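You operate a simulated robot arm through the tools that you are given. There is no shell and no other tool. Be economical: measure what you need, move in short steps, check, and stop when the job is done.

You are at the controls of a simulated robot arm. One attempt, no reset.

## Task
Wind the orange cable in and seat its plug in the green cradle.
Fine: free the reel brake first, wind till the reel stops, then set the brake back on hold.

Only the result counts: the job must be done as asked and must still hold three seconds after the hand-in. Knocking over, shifting, dropping, spilling or breaking anything else fails it.

## Robot
A 7-joint arm with a two-finger parallel gripper, hanging from a carriage that runs on a gantry, over the field with the corners [-1.964, -0.282], [0.336, -0.282], [0.336, 0.998], [-1.964, 0.998] (x, y) and turns from -360 to 328 degrees about z. Base frame: it is fixed where the carriage stands at the start and does not move with it; the origin is on the floor, on the carriage's upright axis, x ahead of it, y to its left, z up; the surface under the hand at the start is at about z = 0.78. Lengths are in m, angles in degrees, forces in N, time in s.
With the tool pointing down near the work surface it reaches from about 0.1 to 0.66 m from the robot's upright axis, wherever it stands. Its first joint turns from -143.0 to 143.0 degrees. Places, roughly: cable reel [0.6, -0.2, 0.8]; green cradle [0.7, 0, 0.8]; reel brake lever [0.5, 0, 0.8]. Payload 1.57 kg.
The tool frame sits at the grasp point between the pads (the TCP): z along the fingers, y along the line on which they close. The tips reach 0.03 m beyond it. Largest opening 0.11 m; finger width 0.024, thickness 0.012; the body of the gripper, 0.048 by 0.112 m, starts 0.078 m behind the TCP.
Orientation is that of the tool frame in the base frame, as a unit quaternion [x, y, z, w]. With the fingers straight down and closing along the base's y, the tool's x points along the base's -x, its y along +y and its z along -z.

## Interface
- The arm moves only by the tool nudge_tool. Its argument "rows" is one flat list of numbers, 7 for each row, row after row: the shift along the tool's x, y, z in m, then the turn, a rotation vector about the tool's x, y, z in degrees, then the finger opening in m, from 0 to 0.11. In form: [x, y, z, wx, wy, wz, jaw, x, y, z, wx, wy, wz, jaw, ...]. A call has 1 to 8 rows; each row is the pose to reach, as a shift and turn from the pose commanded when the call began, along the tool's axes at that moment. Each row takes 0.2 s and may step no farther than 0.05 m and 8.6 degrees from the row before; otherwise, or with a gripper value out of range, the whole call is refused. A pose out of reach is approached as far as the arm can. The call stops where the force on the tool passes 90 N (or 10 N more than at its start, if that is more) or the arm is blocked; 0.2 s more then pass. The fingers move at their own pace (about 0.045 m/s each) and stop on an object; they squeeze with about 36 N. The grip force told is the motor's: it shows also when the fingers shut on nothing. Time passes only in rows, and 0.2 s behind the last, so rows that repeat a pose let the fingers close. The reply holds the time, the measured pose of the TCP, the force on the tool along the base axes, the opening and the grip force, in the units named above and with some noise, with the torque about the TCP (base axes, N m) and any sound that the robot's microphone picked up.
- Cameras (640 x 400 px; columns grow to the right, rows downward): "scene" is now at [0.2727, -0.0177, 1.8338]; the picture's right is [-0.29, -0.96, 0.00], its down [-0.89, 0.27, -0.38] and it looks along [0.36, -0.11, -0.92] (base axes); focal length 266 px, centre (320, 200). "wrist" rides on the gripper at [0.07, 0.016, -0.141] in the tool frame; the picture's right is [-0.23, 0.97, 0.00], its down [-0.86, -0.20, -0.48] and it looks along [-0.47, -0.11, 0.88] (tool axes); focal length 222 px, centre (320, 200). There is no depth. A picture from a camera that has moved, and an enlarged one, comes with that camera's place and axes in the base frame and with its lens.
- camera(camera): a new picture of that camera. The clock stands still meanwhile.
- lift_body(by): slides the trunk up (or, below 0, down) by that many m; the arm and the scene camera ride with it, the base frame stays. It gives what a move gives, with no picture.
- drive_base(legs): drives the robot by 1 to 6 legs, each [ahead, left, turn to the left] in m, m and degrees, along the robot's own axes; the way and the turn of a leg run together, so that a leg with both is an arc; at most 1.5 m and 180 degrees a leg. The arm and the cameras ride along, it lands a little off, and it stops where it bumps. It keeps to its track: a leg is cut to what the track allows. It gives what a move gives.
- aim_head(pan, tilt): turns the head with the scene camera to pan (to the left, within 155 degrees either way) and tilt (down, from -29 to 69), counted from straight ahead of the robot. It gives what a move gives.
- enlarge(camera, box): a new picture of the part [left, top, right, bottom] of that camera's present view, enlarged. The clock stands still meanwhile.
- sign_off(): hands the job in; it is judged then, once.

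Go step by step. Nothing tells you exact positions but the pictures and the camera data: compare them with the known pose of the tool, close in by small moves and look again before you grip or let go. The budget is 120 turns and 82 pictures, counting those below and the enlarged ones. Unless the task says otherwise, let go and move clear before handing in, and close with one line.

The tools are called after ">>>" by a JSON object that holds its "op" and its "data". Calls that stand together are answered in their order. nudge_tool: Moves the arm, as the interface text tells. Its arguments: {"type":"object","properties":{"rows":{"type":"array","items":{"type":"number"}}},"required":["rows"]} The other tools are called the same way: lift_body (by) slides the trunk up or down; drive_base (legs) drives the base; aim_head (pan, tilt) turns the head that bears the scene camera; camera (camera) takes a picture; enlarge (camera, box) takes an enlarged picture of a part of a camera's view; sign_off () hands the job in.

At the start:

```text
clock: 0.0
position: [0.5798, -0.3055, 1.0773]
tool_rot: [0.001, 1.0, 0.0, 0.0]
ft_force: [-0.1, 0.6, -0.3]
ft_torque: [0.02, -0.04, -0.01]
grip_width: 0.1098
grasp_force: 0.0
trunk travel left (down, up): [-0.525, 0.07]
robot x, y, heading: [0.0006, -0.0005, -0.3]
head pan, tilt: [-16.7, 67.6]
```

scene: 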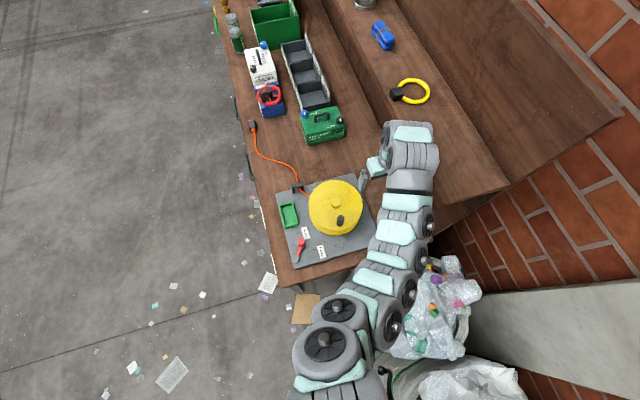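
wrist: 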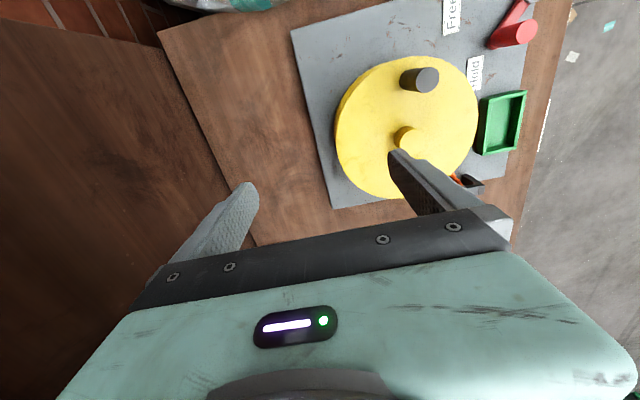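

I see a yellow reel with a dark crank knob on a grey plate, a red brake lever with Free/Hold labels, a green cradle, and an orange cable leading to a plug. I'll take close-ups first to measure them.

>>> {"op": "enlarge", "data": {"camera": "scene", "box": [230, 100, 400, 280]}}

>>> {"op": "enlarge", "data": {"camera": "wrist", "box": [280, 0, 580, 220]}}

```text
2.22 times, centred on (315, 190) of scene
camera zoom: at [0.2727, -0.0177, 1.8338], right [-0.29, -0.96, 0.0], down [-0.89, 0.27, -0.38], along [0.36, -0.11, -0.92], focal length 590 px, centre (331, 222)
```

zoom: 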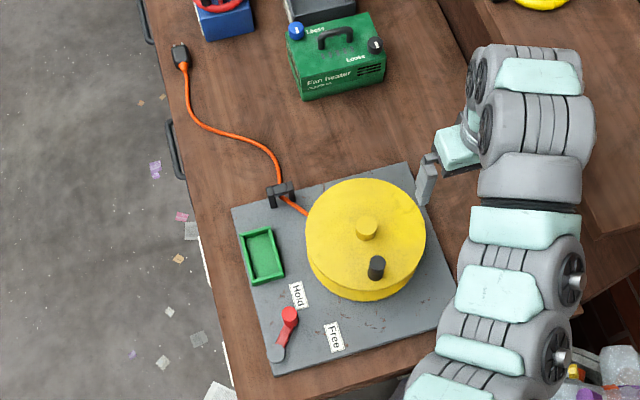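

```text
1.82 times, centred on (430, 110) of wrist
camera zoom: at [0.5102, -0.291, 1.2193], right [0.23, 0.97, 0.0], down [0.86, -0.2, 0.48], along [0.47, -0.11, -0.88], focal length 404 px, centre (120, 364)
```

zoom: 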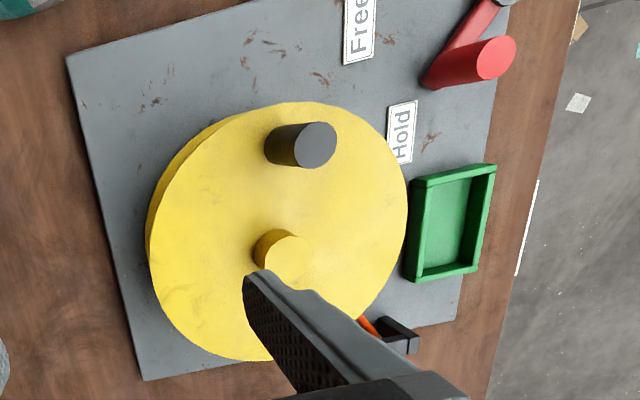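

The lever post is near (0.52, -0.02), on Hold. Free lies clockwise of it, toward (0.47, -0.05). The reel hub is near (0.61, -0.19) and the crank knob near (0.54, -0.18). That puts the far side of the reel out of reach, so I'll move the carriage ahead.

>>> {"op": "drive_base", "data": {"legs": [[0.2, 0.0, 0]]}}

```text
clock: 1.6
position: [0.7801, -0.3067, 1.0784]
tool_rot: [0.0, 1.0, 0.0, 0.001]
ft_force: [0.6, 0.4, -0.3]
ft_torque: [0.0, 0.0, -0.03]
grip_width: 0.1099
grasp_force: 0.0
trunk travel left (down, up): [-0.525, 0.07]
robot x, y, heading: [0.1986, -0.0006, 0.1]
head pan, tilt: [-16.7, 67.6]
```

>>> {"op": "nudge_tool", "data": {"rows": [0.026, 0.038, 0, 0, 0, 0, 0.05, 0.052, 0.076, 0, 0, 0, 0, 0.05, 0.078, 0.114, 0, 0, 0, 0, 0.05, 0.104, 0.152, 0, 0, 0, 0, 0.05, 0.13, 0.19, 0, 0, 0, 0, 0.05, 0.156, 0.228, 0, 0, 0, 0, 0.05, 0.182, 0.266, 0, 0, 0, 0, 0.05, 0.208, 0.304, 0, 0, 0, 0, 0.05]}}

>>> {"op": "camera", "data": {"camera": "wrist"}}

>>> {"op": "camera", "data": {"camera": "scene"}}

```text
clock: 3.4
position: [0.6178, -0.004, 1.0579]
tool_rot: [0.0, 1.0, 0.0, -0.002]
ft_force: [-0.4, -0.6, 0.1]
ft_torque: [0.02, -0.03, -0.01]
grip_width: 0.0503
grasp_force: 0.0
out of reach, approached as far as the arm can: row 7, 8
trunk travel left (down, up): [-0.525, 0.07]
robot x, y, heading: [0.2015, 0.0034, -0.1]
head pan, tilt: [-16.7, 67.6]
```

```text
77 pictures are left
camera wrist: at [0.5476, 0.011, 1.1992], right [0.23, 0.97, 0.0], down [0.86, -0.2, 0.47], along [0.46, -0.11, -0.88], focal length 222 px, centre (320, 200)
```

wrist: 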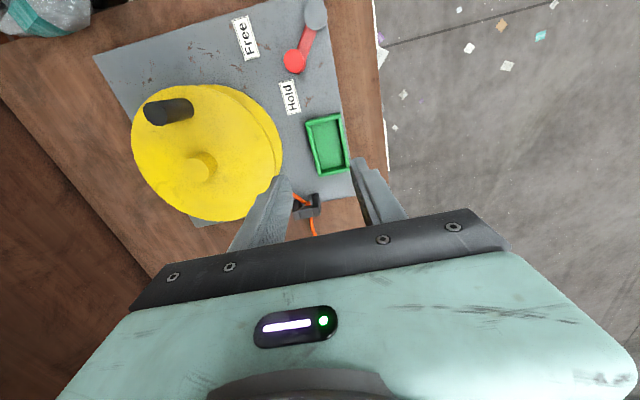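

```text
76 pictures are left
camera scene: at [0.4738, -0.0178, 1.8338], right [-0.29, -0.96, 0.0], down [-0.89, 0.27, -0.38], along [0.36, -0.11, -0.92], focal length 266 px, centre (320, 200)
```

scene: 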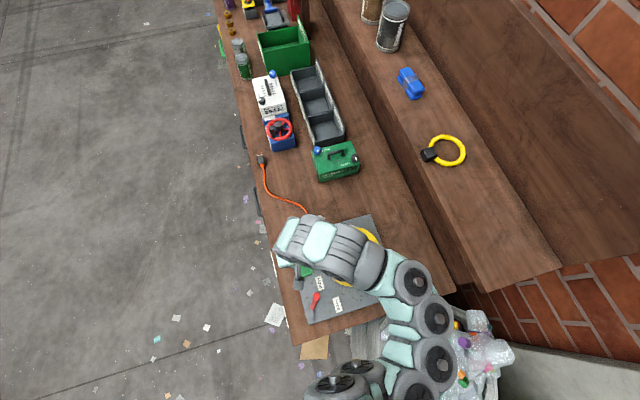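

The tool couldn't get close in at this height. I'll lower it so the pose becomes reachable, then line up over the red post near (0.518, -0.020).

>>> {"op": "nudge_tool", "data": {"rows": [0, 0, 0.04, 0, 0, 0, 0.06, 0, 0, 0.08, 0, 0, 0, 0.06, 0, 0, 0.1, 0, 0, 0, 0.06, 0, 0, 0.1, 0, 0, 0, 0.06]}}

```text
clock: 4.4
position: [0.6162, -0.0014, 0.9542]
tool_rot: [0.0, 1.0, 0.001, 0.0]
ft_force: [-0.3, 0.4, 0.3]
ft_torque: [0.0, -0.01, -0.01]
grip_width: 0.0601
grasp_force: 0.1
trunk travel left (down, up): [-0.525, 0.07]
robot x, y, heading: [0.2031, -0.0009, -0.1]
head pan, tilt: [-16.7, 67.6]
```

>>> {"op": "nudge_tool", "data": {"rows": [0.04, -0.008, 0, 0, 0, 0, 0.06, 0.08, -0.014, 0, 0, 0, 0, 0.06, 0.098, -0.018, 0, 0, 0, 0, 0.06, 0.098, -0.018, 0, 0, 0, 0, 0.06]}}

>>> {"op": "camera", "data": {"camera": "wrist"}}

>>> {"op": "enlarge", "data": {"camera": "scene", "box": [250, 190, 410, 340]}}

```text
clock: 5.4
position: [0.5238, -0.0219, 0.9505]
tool_rot: [0.0, 1.0, 0.0, -0.002]
ft_force: [-0.5, 0.2, 0.1]
ft_torque: [0.02, -0.01, 0.0]
grip_width: 0.0601
grasp_force: 0.1
out of reach, approached as far as the arm can: row 3, 4
trunk travel left (down, up): [-0.525, 0.07]
robot x, y, heading: [0.2002, -0.0016, 0.0]
head pan, tilt: [-16.7, 67.6]
```

```text
75 pictures are left
camera wrist: at [0.4539, -0.0064, 1.0919], right [0.23, 0.97, 0.0], down [0.86, -0.2, 0.48], along [0.46, -0.11, -0.88], focal length 222 px, centre (320, 200)
```

wrist: 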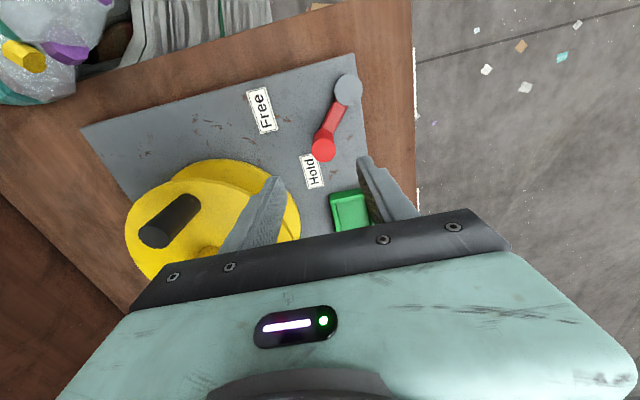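

```text
2.67 times, centred on (330, 265) of scene
camera zoom: at [0.4738, -0.0177, 1.8338], right [-0.29, -0.96, 0.0], down [-0.89, 0.27, -0.38], along [0.36, -0.11, -0.92], focal length 708 px, centre (293, 27)
```

zoom: 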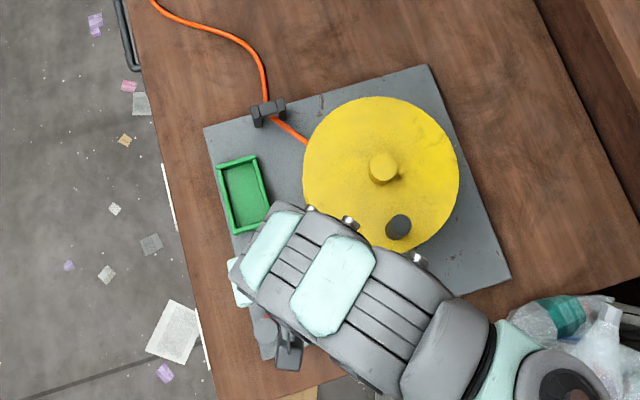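

The post holds at about (0.517, -0.018) and the pivot at about (0.468, 0.021), so Hold is near -38° and Free near -90°. I'll back the base up 6 cm for reach and centre over the post.

>>> {"op": "drive_base", "data": {"legs": [[-0.07, 0.0, 0]]}}

```text
clock: 6.4
position: [0.455, -0.0215, 0.9505]
tool_rot: [0.0, 1.0, 0.0, -0.001]
ft_force: [0.6, 0.1, -0.5]
ft_torque: [-0.03, 0.01, -0.02]
grip_width: 0.0603
grasp_force: 0.1
trunk travel left (down, up): [-0.525, 0.07]
robot x, y, heading: [0.1331, 0.0009, 0.1]
head pan, tilt: [-16.7, 67.6]
```

>>> {"op": "nudge_tool", "data": {"rows": [-0.04, 0.003, 0, 0, 0, 0, 0.06, -0.062, 0.0035, 0.02, 0, 0, 0, 0.06, -0.062, 0.0035, 0.05, 0, 0, 0, 0.06, -0.062, 0.0035, 0.075, 0, 0, 0, 0.06, -0.062, 0.0035, 0.085, 0, 0, 0, 0.06, -0.062, 0.0035, 0.085, 0, 0, 0, 0.06]}}

>>> {"op": "camera", "data": {"camera": "wrist"}}

```text
clock: 7.8
position: [0.5169, -0.0162, 0.8652]
tool_rot: [0.0, 1.0, 0.0, -0.001]
ft_force: [0.5, -0.4, 1.0]
ft_torque: [0.01, 0.01, -0.02]
grip_width: 0.06
grasp_force: 0.1
trunk travel left (down, up): [-0.525, 0.07]
robot x, y, heading: [0.1335, -0.0019, -0.2]
head pan, tilt: [-16.7, 67.6]
```

```text
73 pictures are left
camera wrist: at [0.4473, -0.0017, 1.0067], right [0.23, 0.97, 0.0], down [0.86, -0.2, 0.48], along [0.46, -0.11, -0.88], focal length 222 px, centre (320, 200)
```

wrist: 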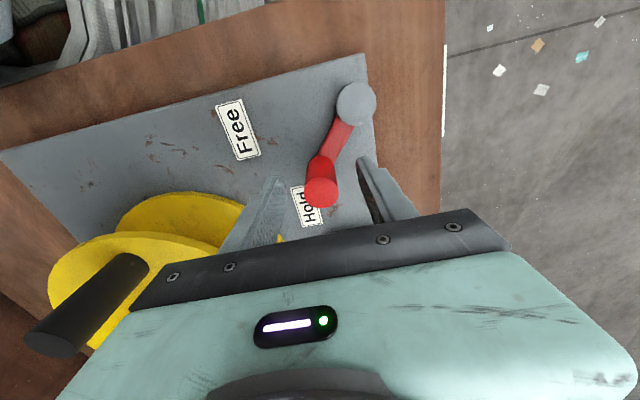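

The post sits between the fingers. I'll go down a little more and grip it.

>>> {"op": "nudge_tool", "data": {"rows": [0, 0, 0.01, 0, 0, 0, 0.06, 0, 0, 0.01, 0, 0, 0, 0.01, 0, 0, 0.01, 0, 0, 0, 0.01, 0, 0, 0.01, 0, 0, 0, 0.01, 0, 0, 0.01, 0, 0, 0, 0.01]}}

```text
clock: 9.0
position: [0.5175, -0.0173, 0.8551]
tool_rot: [-0.001, 1.0, 0.001, -0.001]
ft_force: [-0.5, 1.1, 0.9]
ft_torque: [-0.1, -0.21, -0.03]
grip_width: 0.0254
grasp_force: 31.0
trunk travel left (down, up): [-0.525, 0.07]
robot x, y, heading: [0.1306, -0.0031, 0.0]
head pan, tilt: [-16.7, 67.6]
```

>>> {"op": "nudge_tool", "data": {"rows": [0.009, -0.0093, 0, 0, 0, 0, 0.01, 0.0199, -0.0166, 0, 0, 0, 0, 0.01, 0.0332, -0.0219, 0, 0, 0, 0, 0.01, 0.042, -0.0235, 0, 0, 0, 0, 0.01, 0.0495, -0.024, 0, 0, 0, 0, 0.01, 0.0495, -0.024, 0, 0, 0, 0, 0.01]}}

>>> {"op": "camera", "data": {"camera": "wrist"}}

```text
clock: 10.4
position: [0.4707, -0.0392, 0.8549]
tool_rot: [0.0, 1.0, 0.003, 0.001]
ft_force: [11.6, 16.5, -7.9]
ft_torque: [-0.29, -0.63, -0.04]
grip_width: 0.0259
grasp_force: 36.4
trunk travel left (down, up): [-0.525, 0.07]
robot x, y, heading: [0.133, 0.0013, -0.0]
head pan, tilt: [-16.7, 67.6]
```

```text
72 pictures are left
camera wrist: at [0.3998, -0.0241, 0.9968], right [0.23, 0.97, 0.0], down [0.85, -0.2, 0.48], along [0.47, -0.1, -0.88], focal length 222 px, centre (320, 200)
```

wrist: 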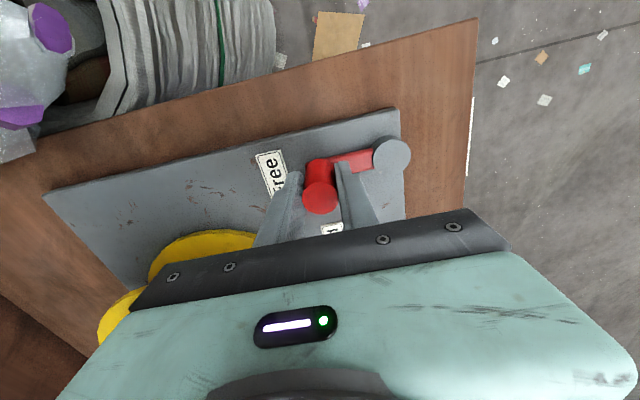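

The lever has swung almost to Free. I'll push a little farther to find the stop.

>>> {"op": "nudge_tool", "data": {"rows": [0.006, 0.003, 0, 0, 0, 0, 0.01, 0.012, 0.004, 0, 0, 0, 0, 0.01, 0.012, 0.004, 0, 0, 0, 0, 0.01]}}

```text
clock: 11.2
position: [0.451, -0.039, 0.8554]
tool_rot: [0.001, 1.0, -0.001, -0.004]
ft_force: [-1.8, 0.3, -1.2]
ft_torque: [-0.03, -0.04, 0.02]
grip_width: 0.01
grasp_force: 0.1
trunk travel left (down, up): [-0.525, 0.07]
robot x, y, heading: [0.1351, -0.0047, -0.1]
head pan, tilt: [-16.7, 67.6]
```

>>> {"op": "nudge_tool", "data": {"rows": [0, 0, -0.03, 0, 0, 0, 0.01, 0, 0, -0.07, 0, 0, 0, 0.01, 0, 0, -0.09, 0, 0, 0, 0.05]}}

>>> {"op": "camera", "data": {"camera": "wrist"}}

```text
clock: 12.0
position: [0.4596, -0.0399, 0.9433]
tool_rot: [0.0, 1.0, 0.0, -0.001]
ft_force: [-0.4, -0.2, 0.3]
ft_torque: [0.0, -0.04, 0.01]
grip_width: 0.044
grasp_force: 0.0
out of reach, approached as far as the arm can: row 3
trunk travel left (down, up): [-0.525, 0.07]
robot x, y, heading: [0.1354, -0.0005, -0.0]
head pan, tilt: [-16.7, 67.6]
```

```text
71 pictures are left
camera wrist: at [0.3893, -0.0234, 1.0841], right [0.23, 0.97, 0.0], down [0.86, -0.2, 0.48], along [0.46, -0.11, -0.88], focal length 222 px, centre (320, 200)
```

wrist: 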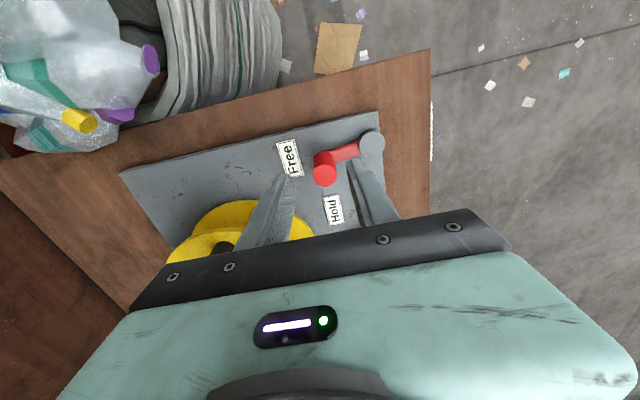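

The post slipped out of the grip at about -80°, just short of the Free label. I'll push it with closed fingers from the +x side to see whether that's the real stop.

>>> {"op": "nudge_tool", "data": {"rows": [-0.04, 0.0, 0, 0, 0, 0, 0, -0.063, 0.0, 0.0, 0, 0, 0, 0, -0.063, 0.0, 0.045, 0, 0, 0, 0, -0.063, 0.0, 0.088, 0, 0, 0, 0, -0.063, 0.0, 0.088, 0, 0, 0, 0]}}

```text
clock: 13.2
position: [0.5219, -0.0371, 0.8538]
tool_rot: [0.001, 1.0, 0.0, -0.001]
ft_force: [0.7, 1.1, -0.2]
ft_torque: [-0.04, -0.04, 0.04]
grip_width: 0.0003
grasp_force: 20.8
trunk travel left (down, up): [-0.525, 0.07]
robot x, y, heading: [0.1314, 0.0002, 0.1]
head pan, tilt: [-16.7, 67.6]
```

>>> {"op": "nudge_tool", "data": {"rows": [0.012, -0.001, 0, 0, 0, 0, 0, 0.018, -0.001, 0, 0, 0, 0, 0, 0.024, -0.001, 0, 0, 0, 0, 0, 0.028, -0.001, 0, 0, 0, 0, 0]}}

```text
clock: 14.2
position: [0.4973, -0.039, 0.8543]
tool_rot: [0.0, 1.0, 0.0, 0.002]
ft_force: [11.4, 0.5, -3.8]
ft_torque: [-0.01, 0.02, 0.0]
grip_width: 0.0
grasp_force: 22.1
trunk travel left (down, up): [-0.525, 0.07]
robot x, y, heading: [0.1327, 0.0016, -0.1]
head pan, tilt: [-16.7, 67.6]
```

>>> {"op": "nudge_tool", "data": {"rows": [0.005, 0, 0, 0, 0, 0, 0, 0.01, 0, 0, 0, 0, 0, 0, 0.014, 0, 0, 0, 0, 0, 0, 0.014, 0, 0, 0, 0, 0, 0]}}

>>> {"op": "camera", "data": {"camera": "wrist"}}

```text
clock: 15.2
position: [0.495, -0.0392, 0.8579]
tool_rot: [0.0, 1.0, -0.001, 0.007]
ft_force: [64.8, -0.8, -26.4]
ft_torque: [-0.3, -0.12, -0.03]
grip_width: 0.0
grasp_force: 21.9
trunk travel left (down, up): [-0.525, 0.07]
robot x, y, heading: [0.133, -0.0007, 0.1]
head pan, tilt: [-16.7, 67.6]
```

```text
70 pictures are left
camera wrist: at [0.423, -0.0241, 0.9978], right [0.23, 0.97, 0.0], down [0.85, -0.2, 0.49], along [0.48, -0.11, -0.87], focal length 222 px, centre (320, 200)
```

wrist: 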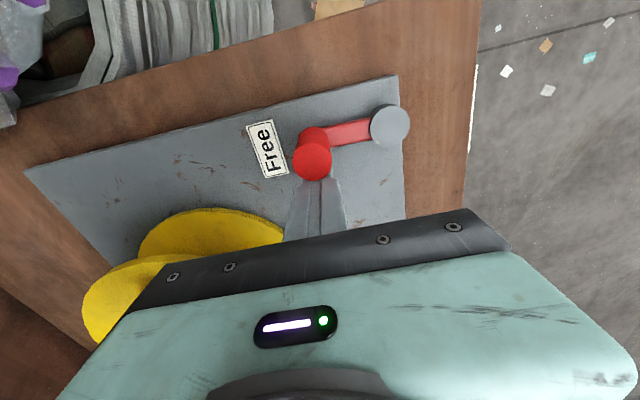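

The lever is hard against its stop at 65 N, so the brake is free. I'll back off, rise, and go above the crank knob.

>>> {"op": "nudge_tool", "data": {"rows": [-0.03, 0, 0, 0, 0, 0, 0, -0.03, 0, -0.045, 0, 0, 0, 0, -0.03, 0, -0.09, 0, 0, 0, 0, -0.03, -0.02, -0.13, 0, 0, 0, 0.03, -0.03, -0.065, -0.14, 0, 0, 0, 0.06, -0.03, -0.11, -0.14, 0, 0, 0, 0.06, -0.03, -0.14, -0.14, 0, 0, 0, 0.06, -0.03, -0.14, -0.14, 0, 0, 0, 0.06]}}

>>> {"op": "camera", "data": {"camera": "wrist"}}

>>> {"op": "enlarge", "data": {"camera": "scene", "box": [220, 120, 400, 300]}}

```text
clock: 17.0
position: [0.5096, -0.1812, 0.9937]
tool_rot: [0.0, 1.0, 0.0, -0.002]
ft_force: [-0.8, -0.5, -0.2]
ft_torque: [0.01, 0.01, 0.01]
grip_width: 0.0601
grasp_force: 0.0
trunk travel left (down, up): [-0.525, 0.07]
robot x, y, heading: [0.1316, -0.0008, 0.3]
head pan, tilt: [-16.7, 67.6]
```

```text
69 pictures are left
camera wrist: at [0.4405, -0.1659, 1.1362], right [0.23, 0.97, 0.0], down [0.86, -0.2, 0.48], along [0.46, -0.11, -0.88], focal length 222 px, centre (320, 200)
```

wrist: 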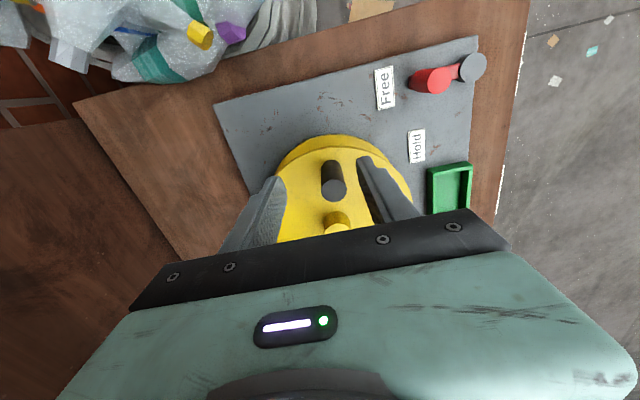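

```text
2.22 times, centred on (310, 210) of scene
camera zoom: at [0.4048, -0.0179, 1.8338], right [-0.29, -0.96, 0.0], down [-0.89, 0.27, -0.38], along [0.36, -0.11, -0.92], focal length 590 px, centre (342, 178)
```

zoom: 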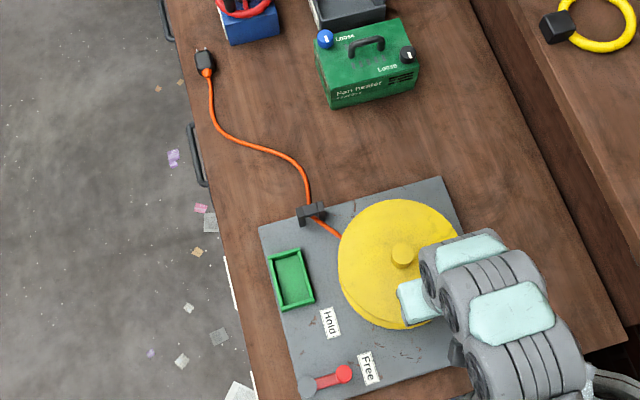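

The reel is CCW-wound as far as I can tell from the cable entry. The knob is near (0.539, -0.177), top about 0.92, and the reel centre is near (0.613, -0.186). I'll go down onto the knob.

>>> {"op": "nudge_tool", "data": {"rows": [-0.029, 0.004, 0, 0, 0, 0, 0.06, -0.029, 0.004, 0.04, 0, 0, 0, 0.06, -0.029, 0.004, 0.06, 0, 0, 0, 0.06, -0.029, 0.004, 0.06, 0, 0, 0, 0.06]}}

>>> {"op": "camera", "data": {"camera": "wrist"}}

```text
clock: 18.0
position: [0.5397, -0.1755, 0.9321]
tool_rot: [0.0, 1.0, 0.001, -0.001]
ft_force: [1.2, 0.3, -0.1]
ft_torque: [0.0, 0.02, 0.02]
grip_width: 0.0601
grasp_force: 0.2
trunk travel left (down, up): [-0.525, 0.07]
robot x, y, heading: [0.1321, -0.0022, 0.1]
head pan, tilt: [-16.7, 67.6]
```

```text
67 pictures are left
camera wrist: at [0.4702, -0.1613, 1.0735], right [0.23, 0.97, 0.0], down [0.86, -0.2, 0.48], along [0.46, -0.11, -0.88], focal length 222 px, centre (320, 200)
```

wrist: 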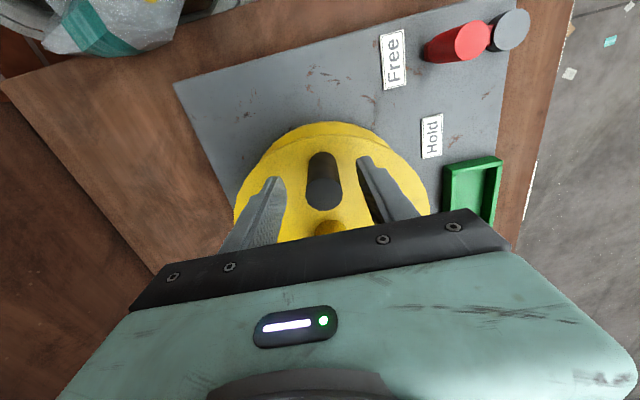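

>>> {"op": "nudge_tool", "data": {"rows": [-0.003, 0, 0.01, 0, 0, 0, 0.06, -0.003, 0, 0.018, 0, 0, 0, 0.06, -0.003, 0, 0.018, 0, 0, 0, 0.01, -0.003, 0, 0.018, 0, 0, 0, 0.01, -0.003, 0, 0.018, 0, 0, 0, 0.01, -0.003, 0, 0.018, 0, 0, 0, 0.01]}}

>>> {"op": "camera", "data": {"camera": "wrist"}}

```text
clock: 19.4
position: [0.5411, -0.1751, 0.9159]
tool_rot: [0.0, 1.0, 0.001, -0.001]
ft_force: [-0.3, 1.7, -0.8]
ft_torque: [-0.44, -0.15, 0.12]
grip_width: 0.0259
grasp_force: 31.7
trunk travel left (down, up): [-0.525, 0.07]
robot x, y, heading: [0.1318, 0.0001, -0.1]
head pan, tilt: [-16.7, 67.6]
```

```text
66 pictures are left
camera wrist: at [0.4722, -0.1601, 1.0565], right [0.23, 0.97, 0.0], down [0.86, -0.2, 0.48], along [0.46, -0.11, -0.88], focal length 222 px, centre (320, 200)
```

wrist: 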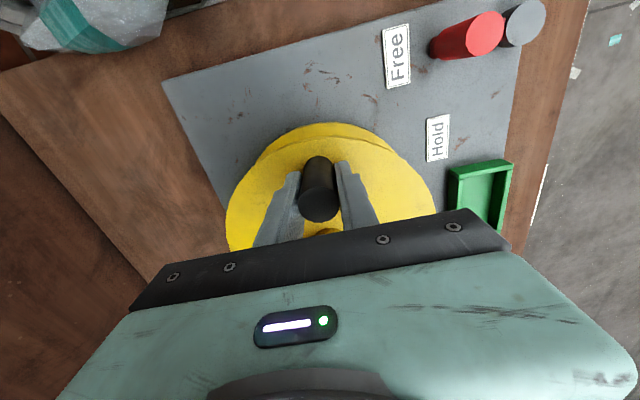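

Gripped. I'll test-turn about 36° counter-clockwise and check the force and the cable.

>>> {"op": "nudge_tool", "data": {"rows": [0.0007, -0.0148, 0, 0, 0, 0, 0.01, -0.0018, -0.0295, 0, 0, 0, 0, 0.01, -0.0072, -0.0433, 0, 0, 0, 0, 0.01, -0.0072, -0.0433, 0, 0, 0, 0, 0.01]}}

>>> {"op": "enlarge", "data": {"camera": "scene", "box": [220, 120, 400, 300]}}

```text
clock: 20.4
position: [0.5501, -0.2188, 0.9156]
tool_rot: [0.0, 1.0, 0.001, -0.002]
ft_force: [0.4, 2.8, -2.3]
ft_torque: [-0.39, 0.21, 0.2]
grip_width: 0.0257
grasp_force: 37.0
trunk travel left (down, up): [-0.525, 0.07]
robot x, y, heading: [0.131, 0.0021, 0.0]
head pan, tilt: [-16.7, 67.6]
```

```text
2.22 times, centred on (310, 210) of scene
camera zoom: at [0.4047, -0.0177, 1.8338], right [-0.29, -0.96, 0.0], down [-0.89, 0.27, -0.38], along [0.36, -0.11, -0.93], focal length 590 px, centre (342, 178)
```

zoom: 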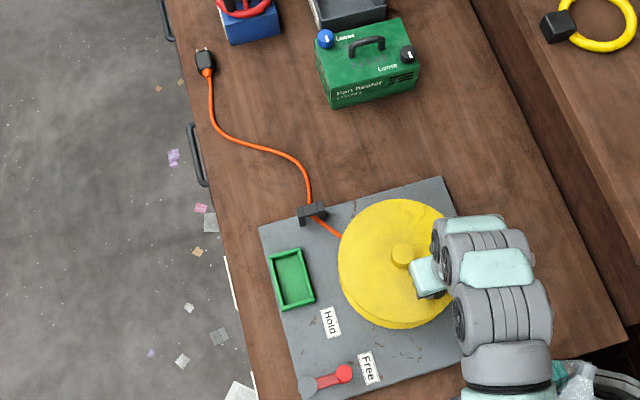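

The turn was smooth but I see no clear cable movement yet. I'll continue about 60° more and compare.

>>> {"op": "nudge_tool", "data": {"rows": [-0.0082, -0.0124, 0, 0, 0, 0, 0.01, -0.0188, -0.0228, 0, 0, 0, 0, 0.01, -0.0313, -0.0307, 0, 0, 0, 0, 0.01, -0.0452, -0.0359, 0, 0, 0, 0, 0.01, -0.0599, -0.0381, 0, 0, 0, 0, 0.01, -0.0599, -0.0381, 0, 0, 0, 0, 0.01]}}

>>> {"op": "enlarge", "data": {"camera": "scene", "box": [220, 120, 400, 300]}}

>>> {"op": "camera", "data": {"camera": "wrist"}}

```text
clock: 21.8
position: [0.6088, -0.2563, 0.915]
tool_rot: [0.0, 1.0, 0.001, -0.002]
ft_force: [0.3, -0.1, -0.2]
ft_torque: [0.02, 0.0, 0.0]
grip_width: 0.0098
grasp_force: 0.0
trunk travel left (down, up): [-0.525, 0.07]
robot x, y, heading: [0.1367, -0.0022, 0.0]
head pan, tilt: [-16.7, 67.6]
```

```text
2.22 times, centred on (310, 210) of scene
camera zoom: at [0.4048, -0.0179, 1.8338], right [-0.29, -0.96, 0.0], down [-0.89, 0.27, -0.38], along [0.36, -0.11, -0.92], focal length 590 px, centre (342, 178)
```

zoom: 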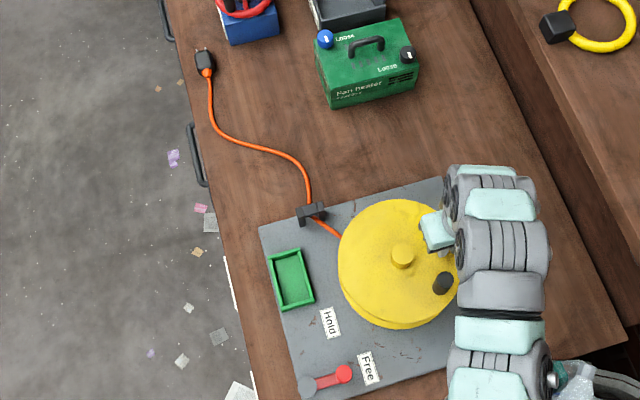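

```text
63 pictures are left
camera wrist: at [0.5382, -0.2415, 1.0561], right [0.23, 0.97, 0.0], down [0.86, -0.2, 0.48], along [0.46, -0.11, -0.88], focal length 222 px, centre (320, 200)
```

wrist: 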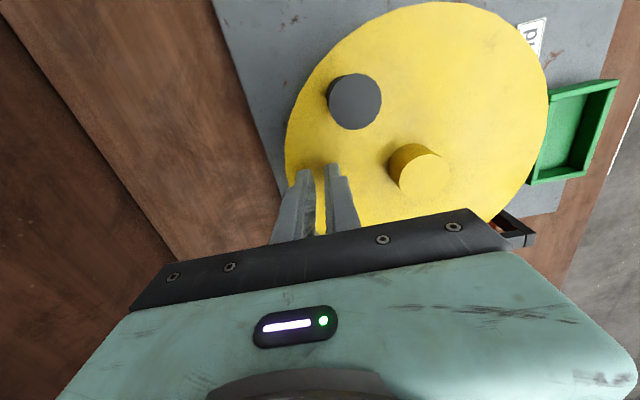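

The knob slipped out after turning about 40°, against a firm resistance, and the cable didn't move. CCW may be the wrong way. I'll regrip at (0.550, -0.226) and try clockwise.

>>> {"op": "nudge_tool", "data": {"rows": [0, 0, -0.045, 0, 0, 0, 0.06, 0.035, 0.018, -0.045, 0, 0, 0, 0.06, 0.0588, 0.0305, -0.045, 0, 0, 0, 0.06, 0.0588, 0.0305, 0, 0, 0, 0, 0.06, 0.0588, 0.0305, 0, 0, 0, 0, 0.01, 0.0588, 0.0305, 0, 0, 0, 0, 0.01, 0.0588, 0.0305, 0, 0, 0, 0, 0.01]}}

```text
clock: 23.4
position: [0.5494, -0.2261, 0.9139]
tool_rot: [0.0, 1.0, 0.002, -0.002]
ft_force: [0.2, 0.8, -1.7]
ft_torque: [-0.41, 0.05, 0.07]
grip_width: 0.0261
grasp_force: 21.9
trunk travel left (down, up): [-0.525, 0.07]
robot x, y, heading: [0.1313, -0.0026, -0.0]
head pan, tilt: [-16.7, 67.6]
```

>>> {"op": "nudge_tool", "data": {"rows": [0.007, 0.0141, 0, 0, 0, 0, 0.01, 0.0107, 0.0289, 0, 0, 0, 0, 0.01, 0.0112, 0.0442, 0, 0, 0, 0, 0.01, 0.0086, 0.0592, 0, 0, 0, 0, 0.01, 0.0029, 0.0734, 0, 0, 0, 0, 0.01, -0.0057, 0.086, 0, 0, 0, 0, 0.01, -0.0167, 0.0966, 0, 0, 0, 0, 0.01]}}

>>> {"op": "enlarge", "data": {"camera": "scene", "box": [220, 120, 400, 300]}}

```text
clock: 25.0
position: [0.565, -0.1308, 0.9156]
tool_rot: [0.0, 1.0, 0.001, -0.002]
ft_force: [-5.5, -0.3, 10.7]
ft_torque: [-0.37, 1.07, -0.25]
grip_width: 0.0259
grasp_force: 37.3
trunk travel left (down, up): [-0.525, 0.07]
robot x, y, heading: [0.133, -0.0018, -0.2]
head pan, tilt: [-16.7, 67.6]
```

```text
2.22 times, centred on (310, 210) of scene
camera zoom: at [0.4046, -0.0179, 1.8339], right [-0.29, -0.96, 0.0], down [-0.89, 0.27, -0.38], along [0.36, -0.11, -0.93], focal length 590 px, centre (342, 178)
```

zoom: 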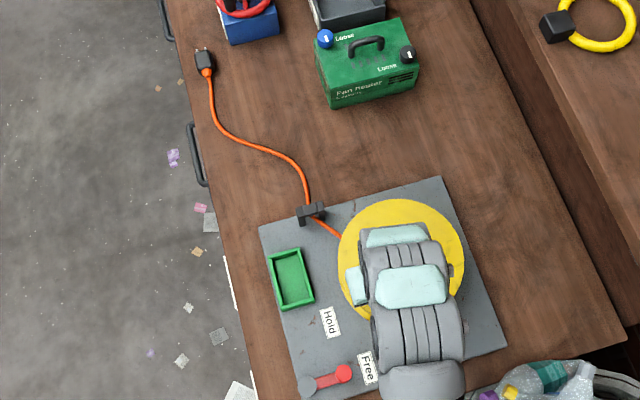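

>>> {"op": "nudge_tool", "data": {"rows": [-0.0129, 0.0081, 0, 0, 0, 0, 0.01, -0.0272, 0.0133, 0, 0, 0, 0, 0.01, -0.0424, 0.0155, 0, 0, 0, 0, 0.01, -0.0576, 0.0144, 0, 0, 0, 0, 0.01, -0.0722, 0.0102, 0, 0, 0, 0, 0.01, -0.0857, 0.003, 0, 0, 0, 0, 0.01]}}

>>> {"op": "enlarge", "data": {"camera": "scene", "box": [220, 120, 400, 300]}}

```text
clock: 26.4
position: [0.6517, -0.1265, 0.9134]
tool_rot: [0.0, 1.0, 0.0, -0.001]
ft_force: [-0.9, 0.0, 0.2]
ft_torque: [-0.01, -0.01, 0.01]
grip_width: 0.0098
grasp_force: 0.0
trunk travel left (down, up): [-0.525, 0.07]
robot x, y, heading: [0.136, -0.0018, -0.3]
head pan, tilt: [-16.7, 67.6]
```

```text
2.22 times, centred on (310, 210) of scene
camera zoom: at [0.4048, -0.0179, 1.8338], right [-0.29, -0.96, 0.0], down [-0.89, 0.27, -0.38], along [0.36, -0.11, -0.92], focal length 590 px, centre (342, 178)
```

zoom: 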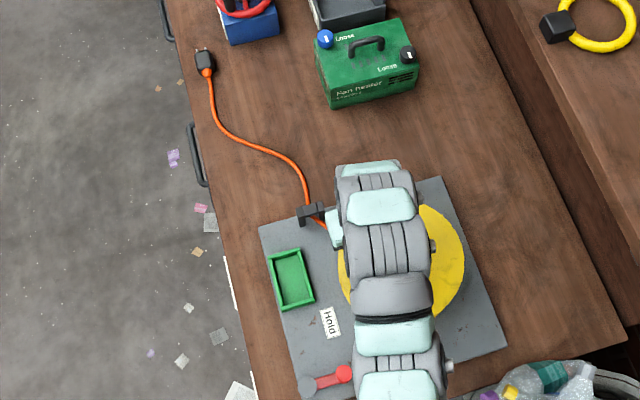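

>>> {"op": "nudge_tool", "data": {"rows": [0, 0, -0.045, 0, 0, 0, 0.06, 0.045, 0, -0.065, 0, 0, 0, 0.06, 0.07, 0, -0.065, 0, 0, 0, 0.06]}}

>>> {"op": "camera", "data": {"camera": "wrist"}}

```text
clock: 27.2
position: [0.5812, -0.1257, 0.9803]
tool_rot: [0.0, 1.0, 0.001, -0.002]
ft_force: [0.7, -0.2, -0.3]
ft_torque: [0.04, 0.03, 0.01]
grip_width: 0.0597
grasp_force: 0.0
trunk travel left (down, up): [-0.525, 0.07]
robot x, y, heading: [0.1297, -0.0023, -0.2]
head pan, tilt: [-16.7, 67.6]
```

```text
60 pictures are left
camera wrist: at [0.512, -0.1107, 1.1213], right [0.23, 0.97, 0.0], down [0.86, -0.2, 0.48], along [0.46, -0.11, -0.88], focal length 222 px, centre (320, 200)
```

wrist: 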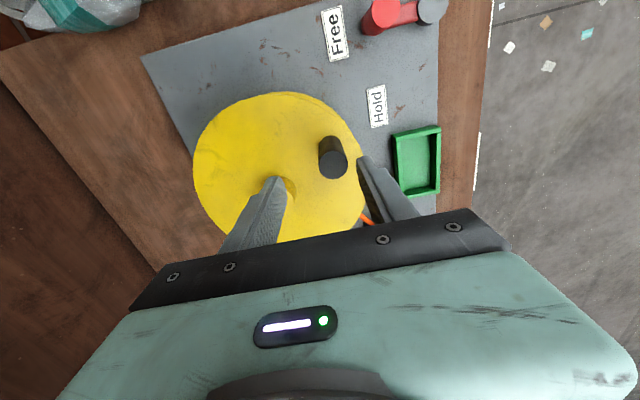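

The knob is now at about 113° on its circle and slipped out again. I'll push it along +x (clockwise) with closed fingers to measure the real resistance.

>>> {"op": "nudge_tool", "data": {"rows": [0.036, 0.009, 0, 0, 0, 0, 0, 0.036, 0.009, 0.0, 0, 0, 0, 0, 0.036, 0.009, 0.04, 0, 0, 0, 0, 0.036, 0.009, 0.065, 0, 0, 0, 0, 0.022, 0.011, 0.065, 0, 0, 0, 0, 0.012, 0.013, 0.065, 0, 0, 0, 0, 0.007, 0.015, 0.065, 0, 0, 0, 0, 0.002, 0.017, 0.065, 0, 0, 0, 0]}}

>>> {"op": "camera", "data": {"camera": "wrist"}}

```text
clock: 29.0
position: [0.5807, -0.1088, 0.9163]
tool_rot: [0.0, 1.0, 0.0, -0.001]
ft_force: [0.4, 0.4, -0.8]
ft_torque: [-0.01, 0.0, 0.0]
grip_width: 0.0002
grasp_force: 21.0
trunk travel left (down, up): [-0.525, 0.07]
robot x, y, heading: [0.1327, 0.0031, 0.2]
head pan, tilt: [-16.7, 67.6]
```

```text
59 pictures are left
camera wrist: at [0.511, -0.0946, 1.057], right [0.23, 0.97, 0.0], down [0.86, -0.2, 0.48], along [0.46, -0.11, -0.88], focal length 222 px, centre (320, 200)
```

wrist: 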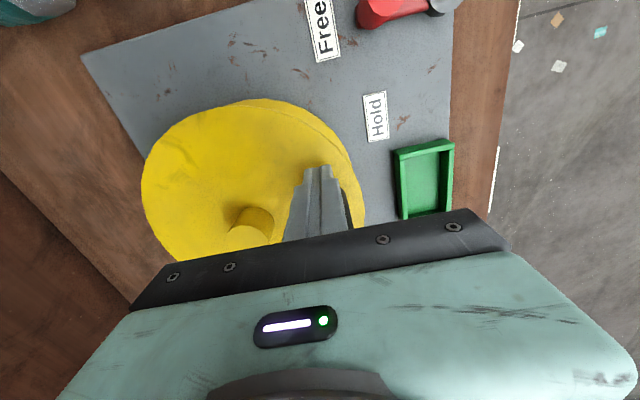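

The reel turns freely clockwise, so the earlier slip came from an error in my circle. I'll check the cable and plug closely for changes.

>>> {"op": "enlarge", "data": {"camera": "scene", "box": [270, 140, 370, 240]}}

>>> {"op": "enlarge", "data": {"camera": "scene", "box": [220, 120, 400, 300]}}

```text
4.00 times, centred on (320, 190) of scene
camera zoom: at [0.4048, -0.0179, 1.8338], right [-0.29, -0.96, 0.0], down [-0.89, 0.27, -0.38], along [0.36, -0.11, -0.92], focal length 1062 px, centre (320, 240)
```

zoom: 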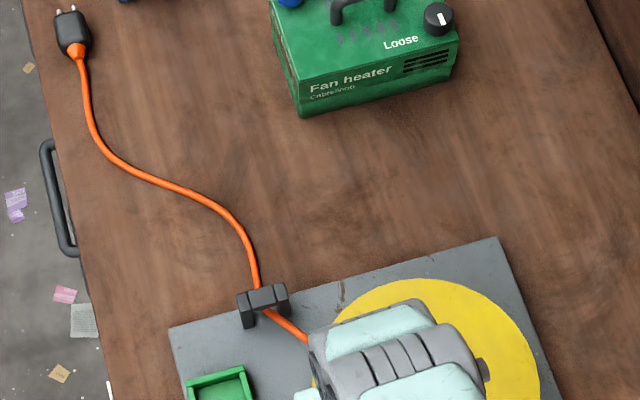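

```text
2.22 times, centred on (310, 210) of scene
camera zoom: at [0.4048, -0.0179, 1.8338], right [-0.29, -0.96, 0.0], down [-0.89, 0.27, -0.38], along [0.36, -0.11, -0.92], focal length 590 px, centre (342, 178)
```

zoom: 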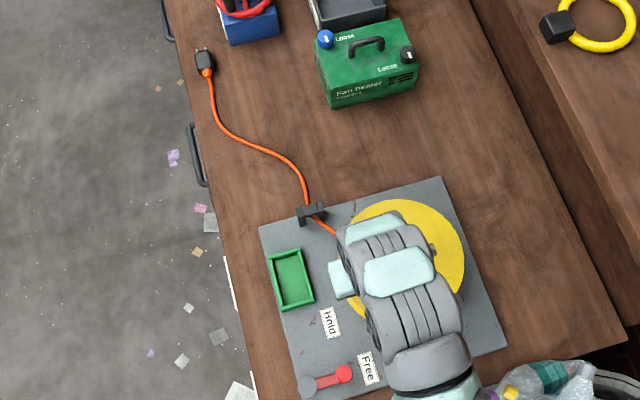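

The bend near the guide has pulled in slightly, so clockwise winds the cable in. I'll keep pushing the knob clockwise with the closed fingers trailing it along the circle.

>>> {"op": "nudge_tool", "data": {"rows": [-0.0194, -0.0038, 0, 0, 0, 0, 0, -0.0388, -0.003, 0, 0, 0, 0, 0, -0.0578, -0.0072, 0, 0, 0, 0, 0, -0.075, -0.0162, 0, 0, 0, 0, 0, -0.0894, -0.0293, 0, 0, 0, 0, 0, -0.0998, -0.0457, 0, 0, 0, 0, 0]}}

>>> {"op": "enlarge", "data": {"camera": "scene", "box": [220, 120, 400, 300]}}

>>> {"op": "camera", "data": {"camera": "wrist"}}

```text
clock: 30.4
position: [0.6794, -0.155, 0.9147]
tool_rot: [0.0, 1.0, 0.001, 0.0]
ft_force: [-0.7, 0.5, 0.3]
ft_torque: [-0.01, -0.02, -0.03]
grip_width: 0.0
grasp_force: 20.8
trunk travel left (down, up): [-0.525, 0.07]
robot x, y, heading: [0.1353, -0.0004, -0.1]
head pan, tilt: [-16.7, 67.6]
```

```text
2.22 times, centred on (310, 210) of scene
camera zoom: at [0.4048, -0.0178, 1.8337], right [-0.29, -0.96, 0.0], down [-0.89, 0.27, -0.38], along [0.36, -0.11, -0.92], focal length 590 px, centre (342, 178)
```

zoom: 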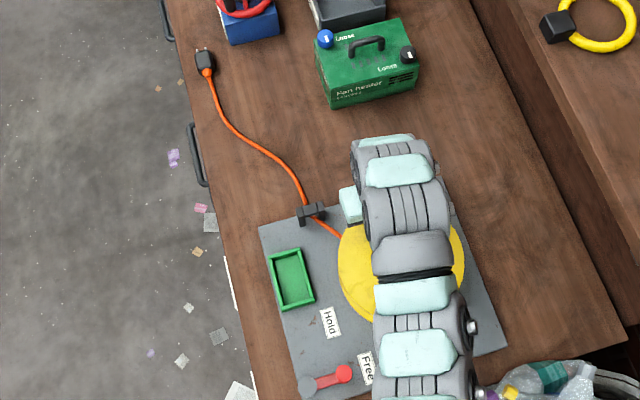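

```text
55 pictures are left
camera wrist: at [0.61, -0.1407, 1.0563], right [0.23, 0.97, 0.0], down [0.86, -0.2, 0.48], along [0.46, -0.11, -0.88], focal length 222 px, centre (320, 200)
```

wrist: 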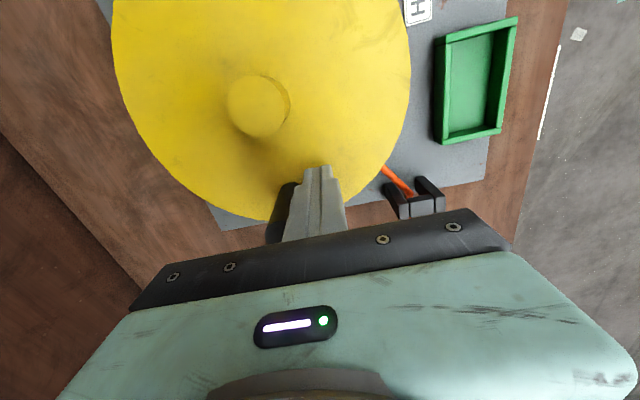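

The cable is straightening, so clockwise is right. I'll continue around.

>>> {"op": "nudge_tool", "data": {"rows": [-0.0059, -0.0186, 0, 0, 0, 0, 0, -0.0067, -0.038, 0, 0, 0, 0, 0, -0.0025, -0.057, 0, 0, 0, 0, 0, 0.0065, -0.0742, 0, 0, 0, 0, 0, 0.0196, -0.0886, 0, 0, 0, 0, 0, 0.036, -0.099, 0, 0, 0, 0, 0, 0.0546, -0.1049, 0, 0, 0, 0, 0, 0.074, -0.1057, 0, 0, 0, 0, 0]}}

>>> {"op": "camera", "data": {"camera": "wrist"}}

>>> {"op": "enlarge", "data": {"camera": "scene", "box": [220, 120, 400, 300]}}

```text
clock: 32.2
position: [0.6044, -0.261, 0.9139]
tool_rot: [0.0, 1.0, 0.001, -0.002]
ft_force: [0.5, -1.2, -1.0]
ft_torque: [-0.02, 0.05, 0.0]
grip_width: 0.0
grasp_force: 21.0
trunk travel left (down, up): [-0.525, 0.07]
robot x, y, heading: [0.1298, -0.0025, 0.2]
head pan, tilt: [-16.7, 67.6]
```

```text
54 pictures are left
camera wrist: at [0.5353, -0.2461, 1.0564], right [0.23, 0.97, 0.0], down [0.86, -0.2, 0.47], along [0.46, -0.11, -0.88], focal length 222 px, centre (320, 200)
```

wrist: 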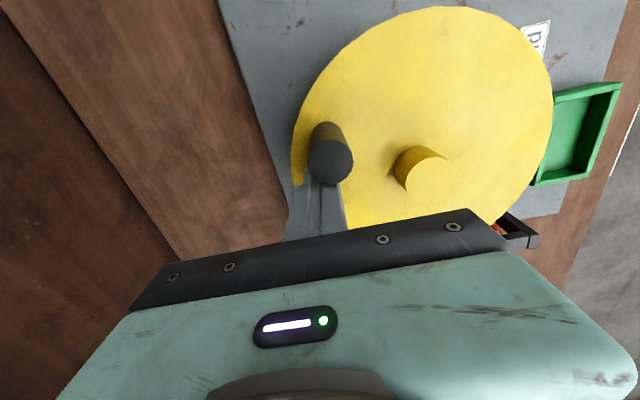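

```text
2.22 times, centred on (310, 210) of scene
camera zoom: at [0.4047, -0.0179, 1.8338], right [-0.29, -0.96, 0.0], down [-0.89, 0.27, -0.38], along [0.36, -0.11, -0.92], focal length 590 px, centre (342, 178)
```

zoom: 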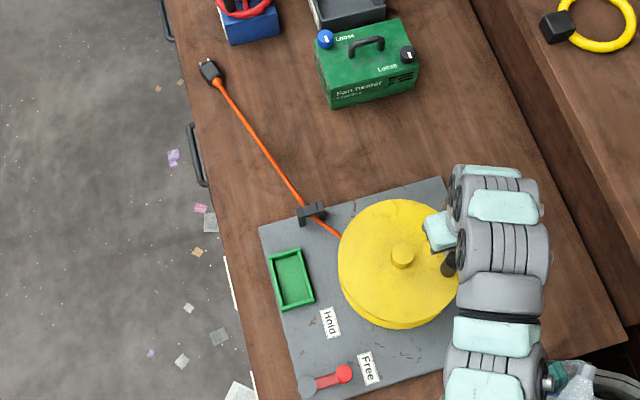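

>>> {"op": "nudge_tool", "data": {"rows": [0.019, 0.0042, 0, 0, 0, 0, 0, 0.0362, 0.0132, 0, 0, 0, 0, 0, 0.0506, 0.0263, 0, 0, 0, 0, 0, 0.061, 0.0427, 0, 0, 0, 0, 0, 0.0669, 0.0613, 0, 0, 0, 0, 0, 0.0677, 0.0807, 0, 0, 0, 0, 0, 0.0635, 0.0997, 0, 0, 0, 0, 0, 0.0545, 0.1169, 0, 0, 0, 0, 0]}}

>>> {"op": "camera", "data": {"camera": "wrist"}}

>>> {"op": "enlarge", "data": {"camera": "scene", "box": [220, 120, 400, 300]}}

```text
clock: 34.0
position: [0.5517, -0.1426, 0.9149]
tool_rot: [-0.001, 1.0, 0.0, -0.002]
ft_force: [0.8, 0.8, -1.0]
ft_torque: [-0.01, -0.02, 0.0]
grip_width: 0.0
grasp_force: 21.7
trunk travel left (down, up): [-0.525, 0.07]
robot x, y, heading: [0.1337, 0.0031, 0.1]
head pan, tilt: [-16.7, 67.6]
```

```text
52 pictures are left
camera wrist: at [0.4826, -0.1278, 1.0575], right [0.23, 0.97, 0.0], down [0.86, -0.2, 0.48], along [0.46, -0.11, -0.88], focal length 222 px, centre (320, 200)
```

wrist: 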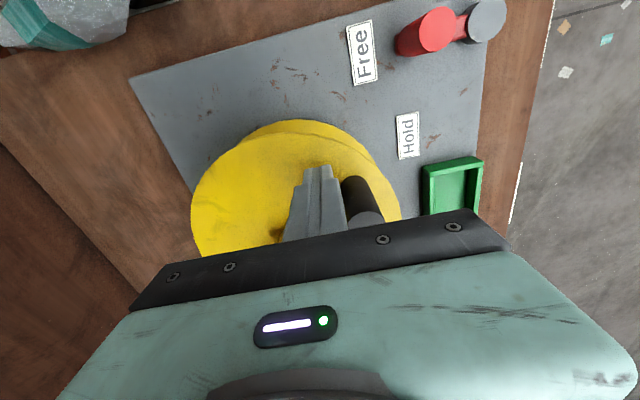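

```text
2.22 times, centred on (310, 210) of scene
camera zoom: at [0.4048, -0.0179, 1.8338], right [-0.29, -0.96, 0.0], down [-0.89, 0.27, -0.38], along [0.36, -0.11, -0.92], focal length 590 px, centre (342, 178)
```

zoom: 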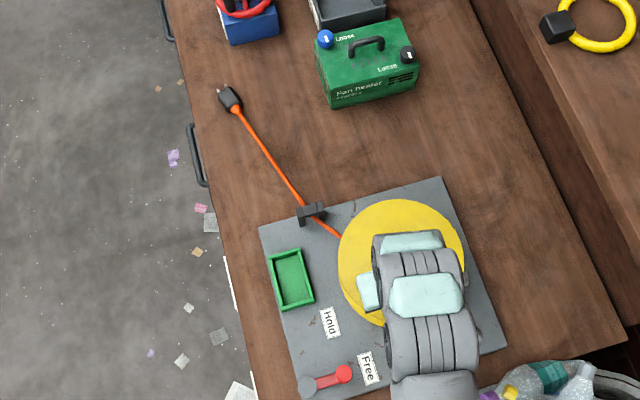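

It's winding in well, with roughly 1.3 turns to go. I'll keep following the circle.

>>> {"op": "nudge_tool", "data": {"rows": [-0.0131, 0.0144, 0, 0, 0, 0, 0, -0.0295, 0.0248, 0, 0, 0, 0, 0, -0.0481, 0.0307, 0, 0, 0, 0, 0, -0.0675, 0.0315, 0, 0, 0, 0, 0, -0.0865, 0.0273, 0, 0, 0, 0, 0, -0.1037, 0.0183, 0, 0, 0, 0, 0, -0.1181, 0.0052, 0, 0, 0, 0, 0, -0.1285, -0.0112, 0, 0, 0, 0, 0]}}

```text
clock: 35.8
position: [0.6757, -0.1555, 0.9147]
tool_rot: [0.0, 1.0, 0.0, -0.004]
ft_force: [-23.1, 4.0, 13.2]
ft_torque: [-0.23, -0.65, -0.31]
grip_width: 0.0002
grasp_force: 21.7
trunk travel left (down, up): [-0.525, 0.07]
robot x, y, heading: [0.1297, 0.0014, -0.0]
head pan, tilt: [-16.7, 67.6]
```

A 23 N force has appeared, so I'll look before going on.

>>> {"op": "camera", "data": {"camera": "wrist"}}

>>> {"op": "enlarge", "data": {"camera": "scene", "box": [220, 120, 400, 300]}}

```text
50 pictures are left
camera wrist: at [0.6065, -0.1408, 1.0566], right [0.23, 0.97, 0.0], down [0.86, -0.2, 0.47], along [0.46, -0.11, -0.88], focal length 222 px, centre (320, 200)
```

wrist: 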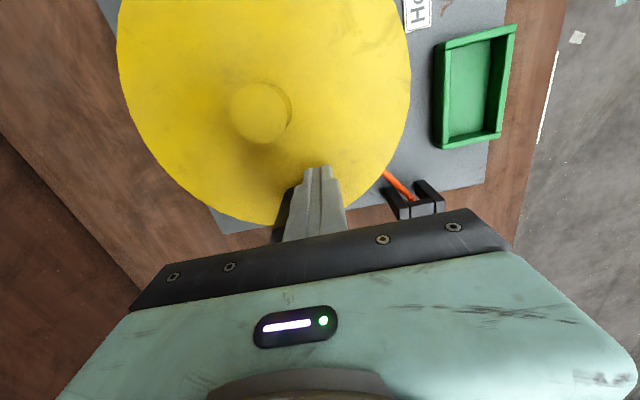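

```text
2.22 times, centred on (310, 210) of scene
camera zoom: at [0.4034, -0.0177, 1.8334], right [-0.29, -0.96, 0.0], down [-0.89, 0.27, -0.38], along [0.36, -0.11, -0.93], focal length 590 px, centre (342, 178)
```

zoom: 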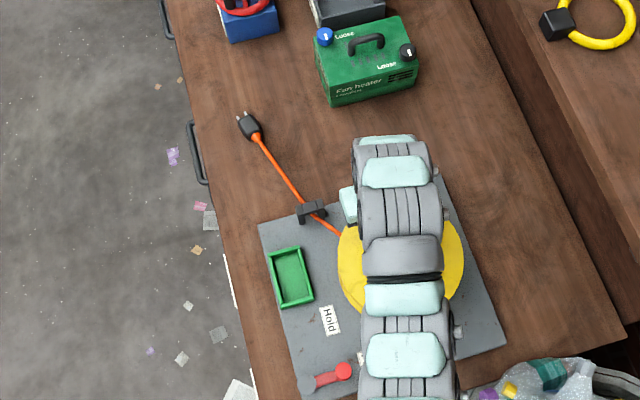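

>>> {"op": "nudge_tool", "data": {"rows": [-0.001, -0.004, 0, 0, 0, 0, 0, -0.002, -0.008, 0, 0, 0, 0, 0, -0.002, -0.008, 0, 0, 0, 0, 0]}}

```text
clock: 36.6
position: [0.6728, -0.1589, 0.9113]
tool_rot: [0.0, 1.0, 0.004, -0.007]
ft_force: [-48.6, 22.2, 17.3]
ft_torque: [-0.74, -1.35, -0.43]
grip_width: 0.0001
grasp_force: 21.2
trunk travel left (down, up): [-0.525, 0.07]
robot x, y, heading: [0.1305, 0.0015, -0.1]
head pan, tilt: [-16.7, 67.6]
```

The reel now resists hard, about 50 N. I'll back off, rise, and look where the knob stands to confirm it's the end stop.

>>> {"op": "nudge_tool", "data": {"rows": [0.01, 0.015, 0, 0, 0, 0, 0, 0.02, 0.03, -0.02, 0, 0, 0, 0, 0.04, 0.03, -0.06, 0, 0, 0, 0, 0.07, 0.03, -0.08, 0, 0, 0, 0, 0.07, 0.03, -0.08, 0, 0, 0, 0]}}

>>> {"op": "camera", "data": {"camera": "wrist"}}

>>> {"op": "enlarge", "data": {"camera": "scene", "box": [220, 120, 400, 300]}}

```text
clock: 37.8
position: [0.6105, -0.1346, 0.994]
tool_rot: [0.0, 1.0, 0.001, -0.001]
ft_force: [0.5, 0.1, 0.0]
ft_torque: [-0.02, -0.01, 0.01]
grip_width: 0.0
grasp_force: 21.2
trunk travel left (down, up): [-0.525, 0.07]
robot x, y, heading: [0.1332, 0.0045, -0.0]
head pan, tilt: [-16.7, 67.6]
```

```text
48 pictures are left
camera wrist: at [0.5413, -0.1194, 1.1345], right [0.23, 0.97, 0.0], down [0.86, -0.2, 0.48], along [0.46, -0.11, -0.88], focal length 222 px, centre (320, 200)
```

wrist: 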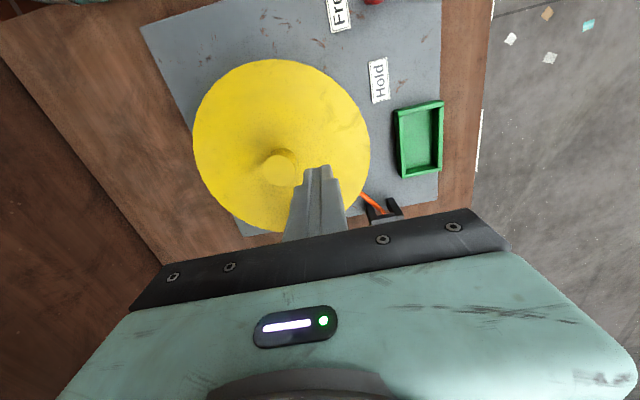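

```text
2.22 times, centred on (310, 210) of scene
camera zoom: at [0.4048, -0.0179, 1.8338], right [-0.29, -0.96, 0.0], down [-0.89, 0.27, -0.38], along [0.36, -0.11, -0.92], focal length 590 px, centre (342, 178)
```

zoom: 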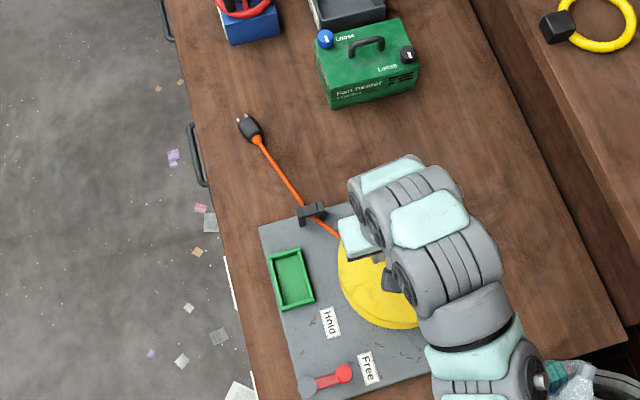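

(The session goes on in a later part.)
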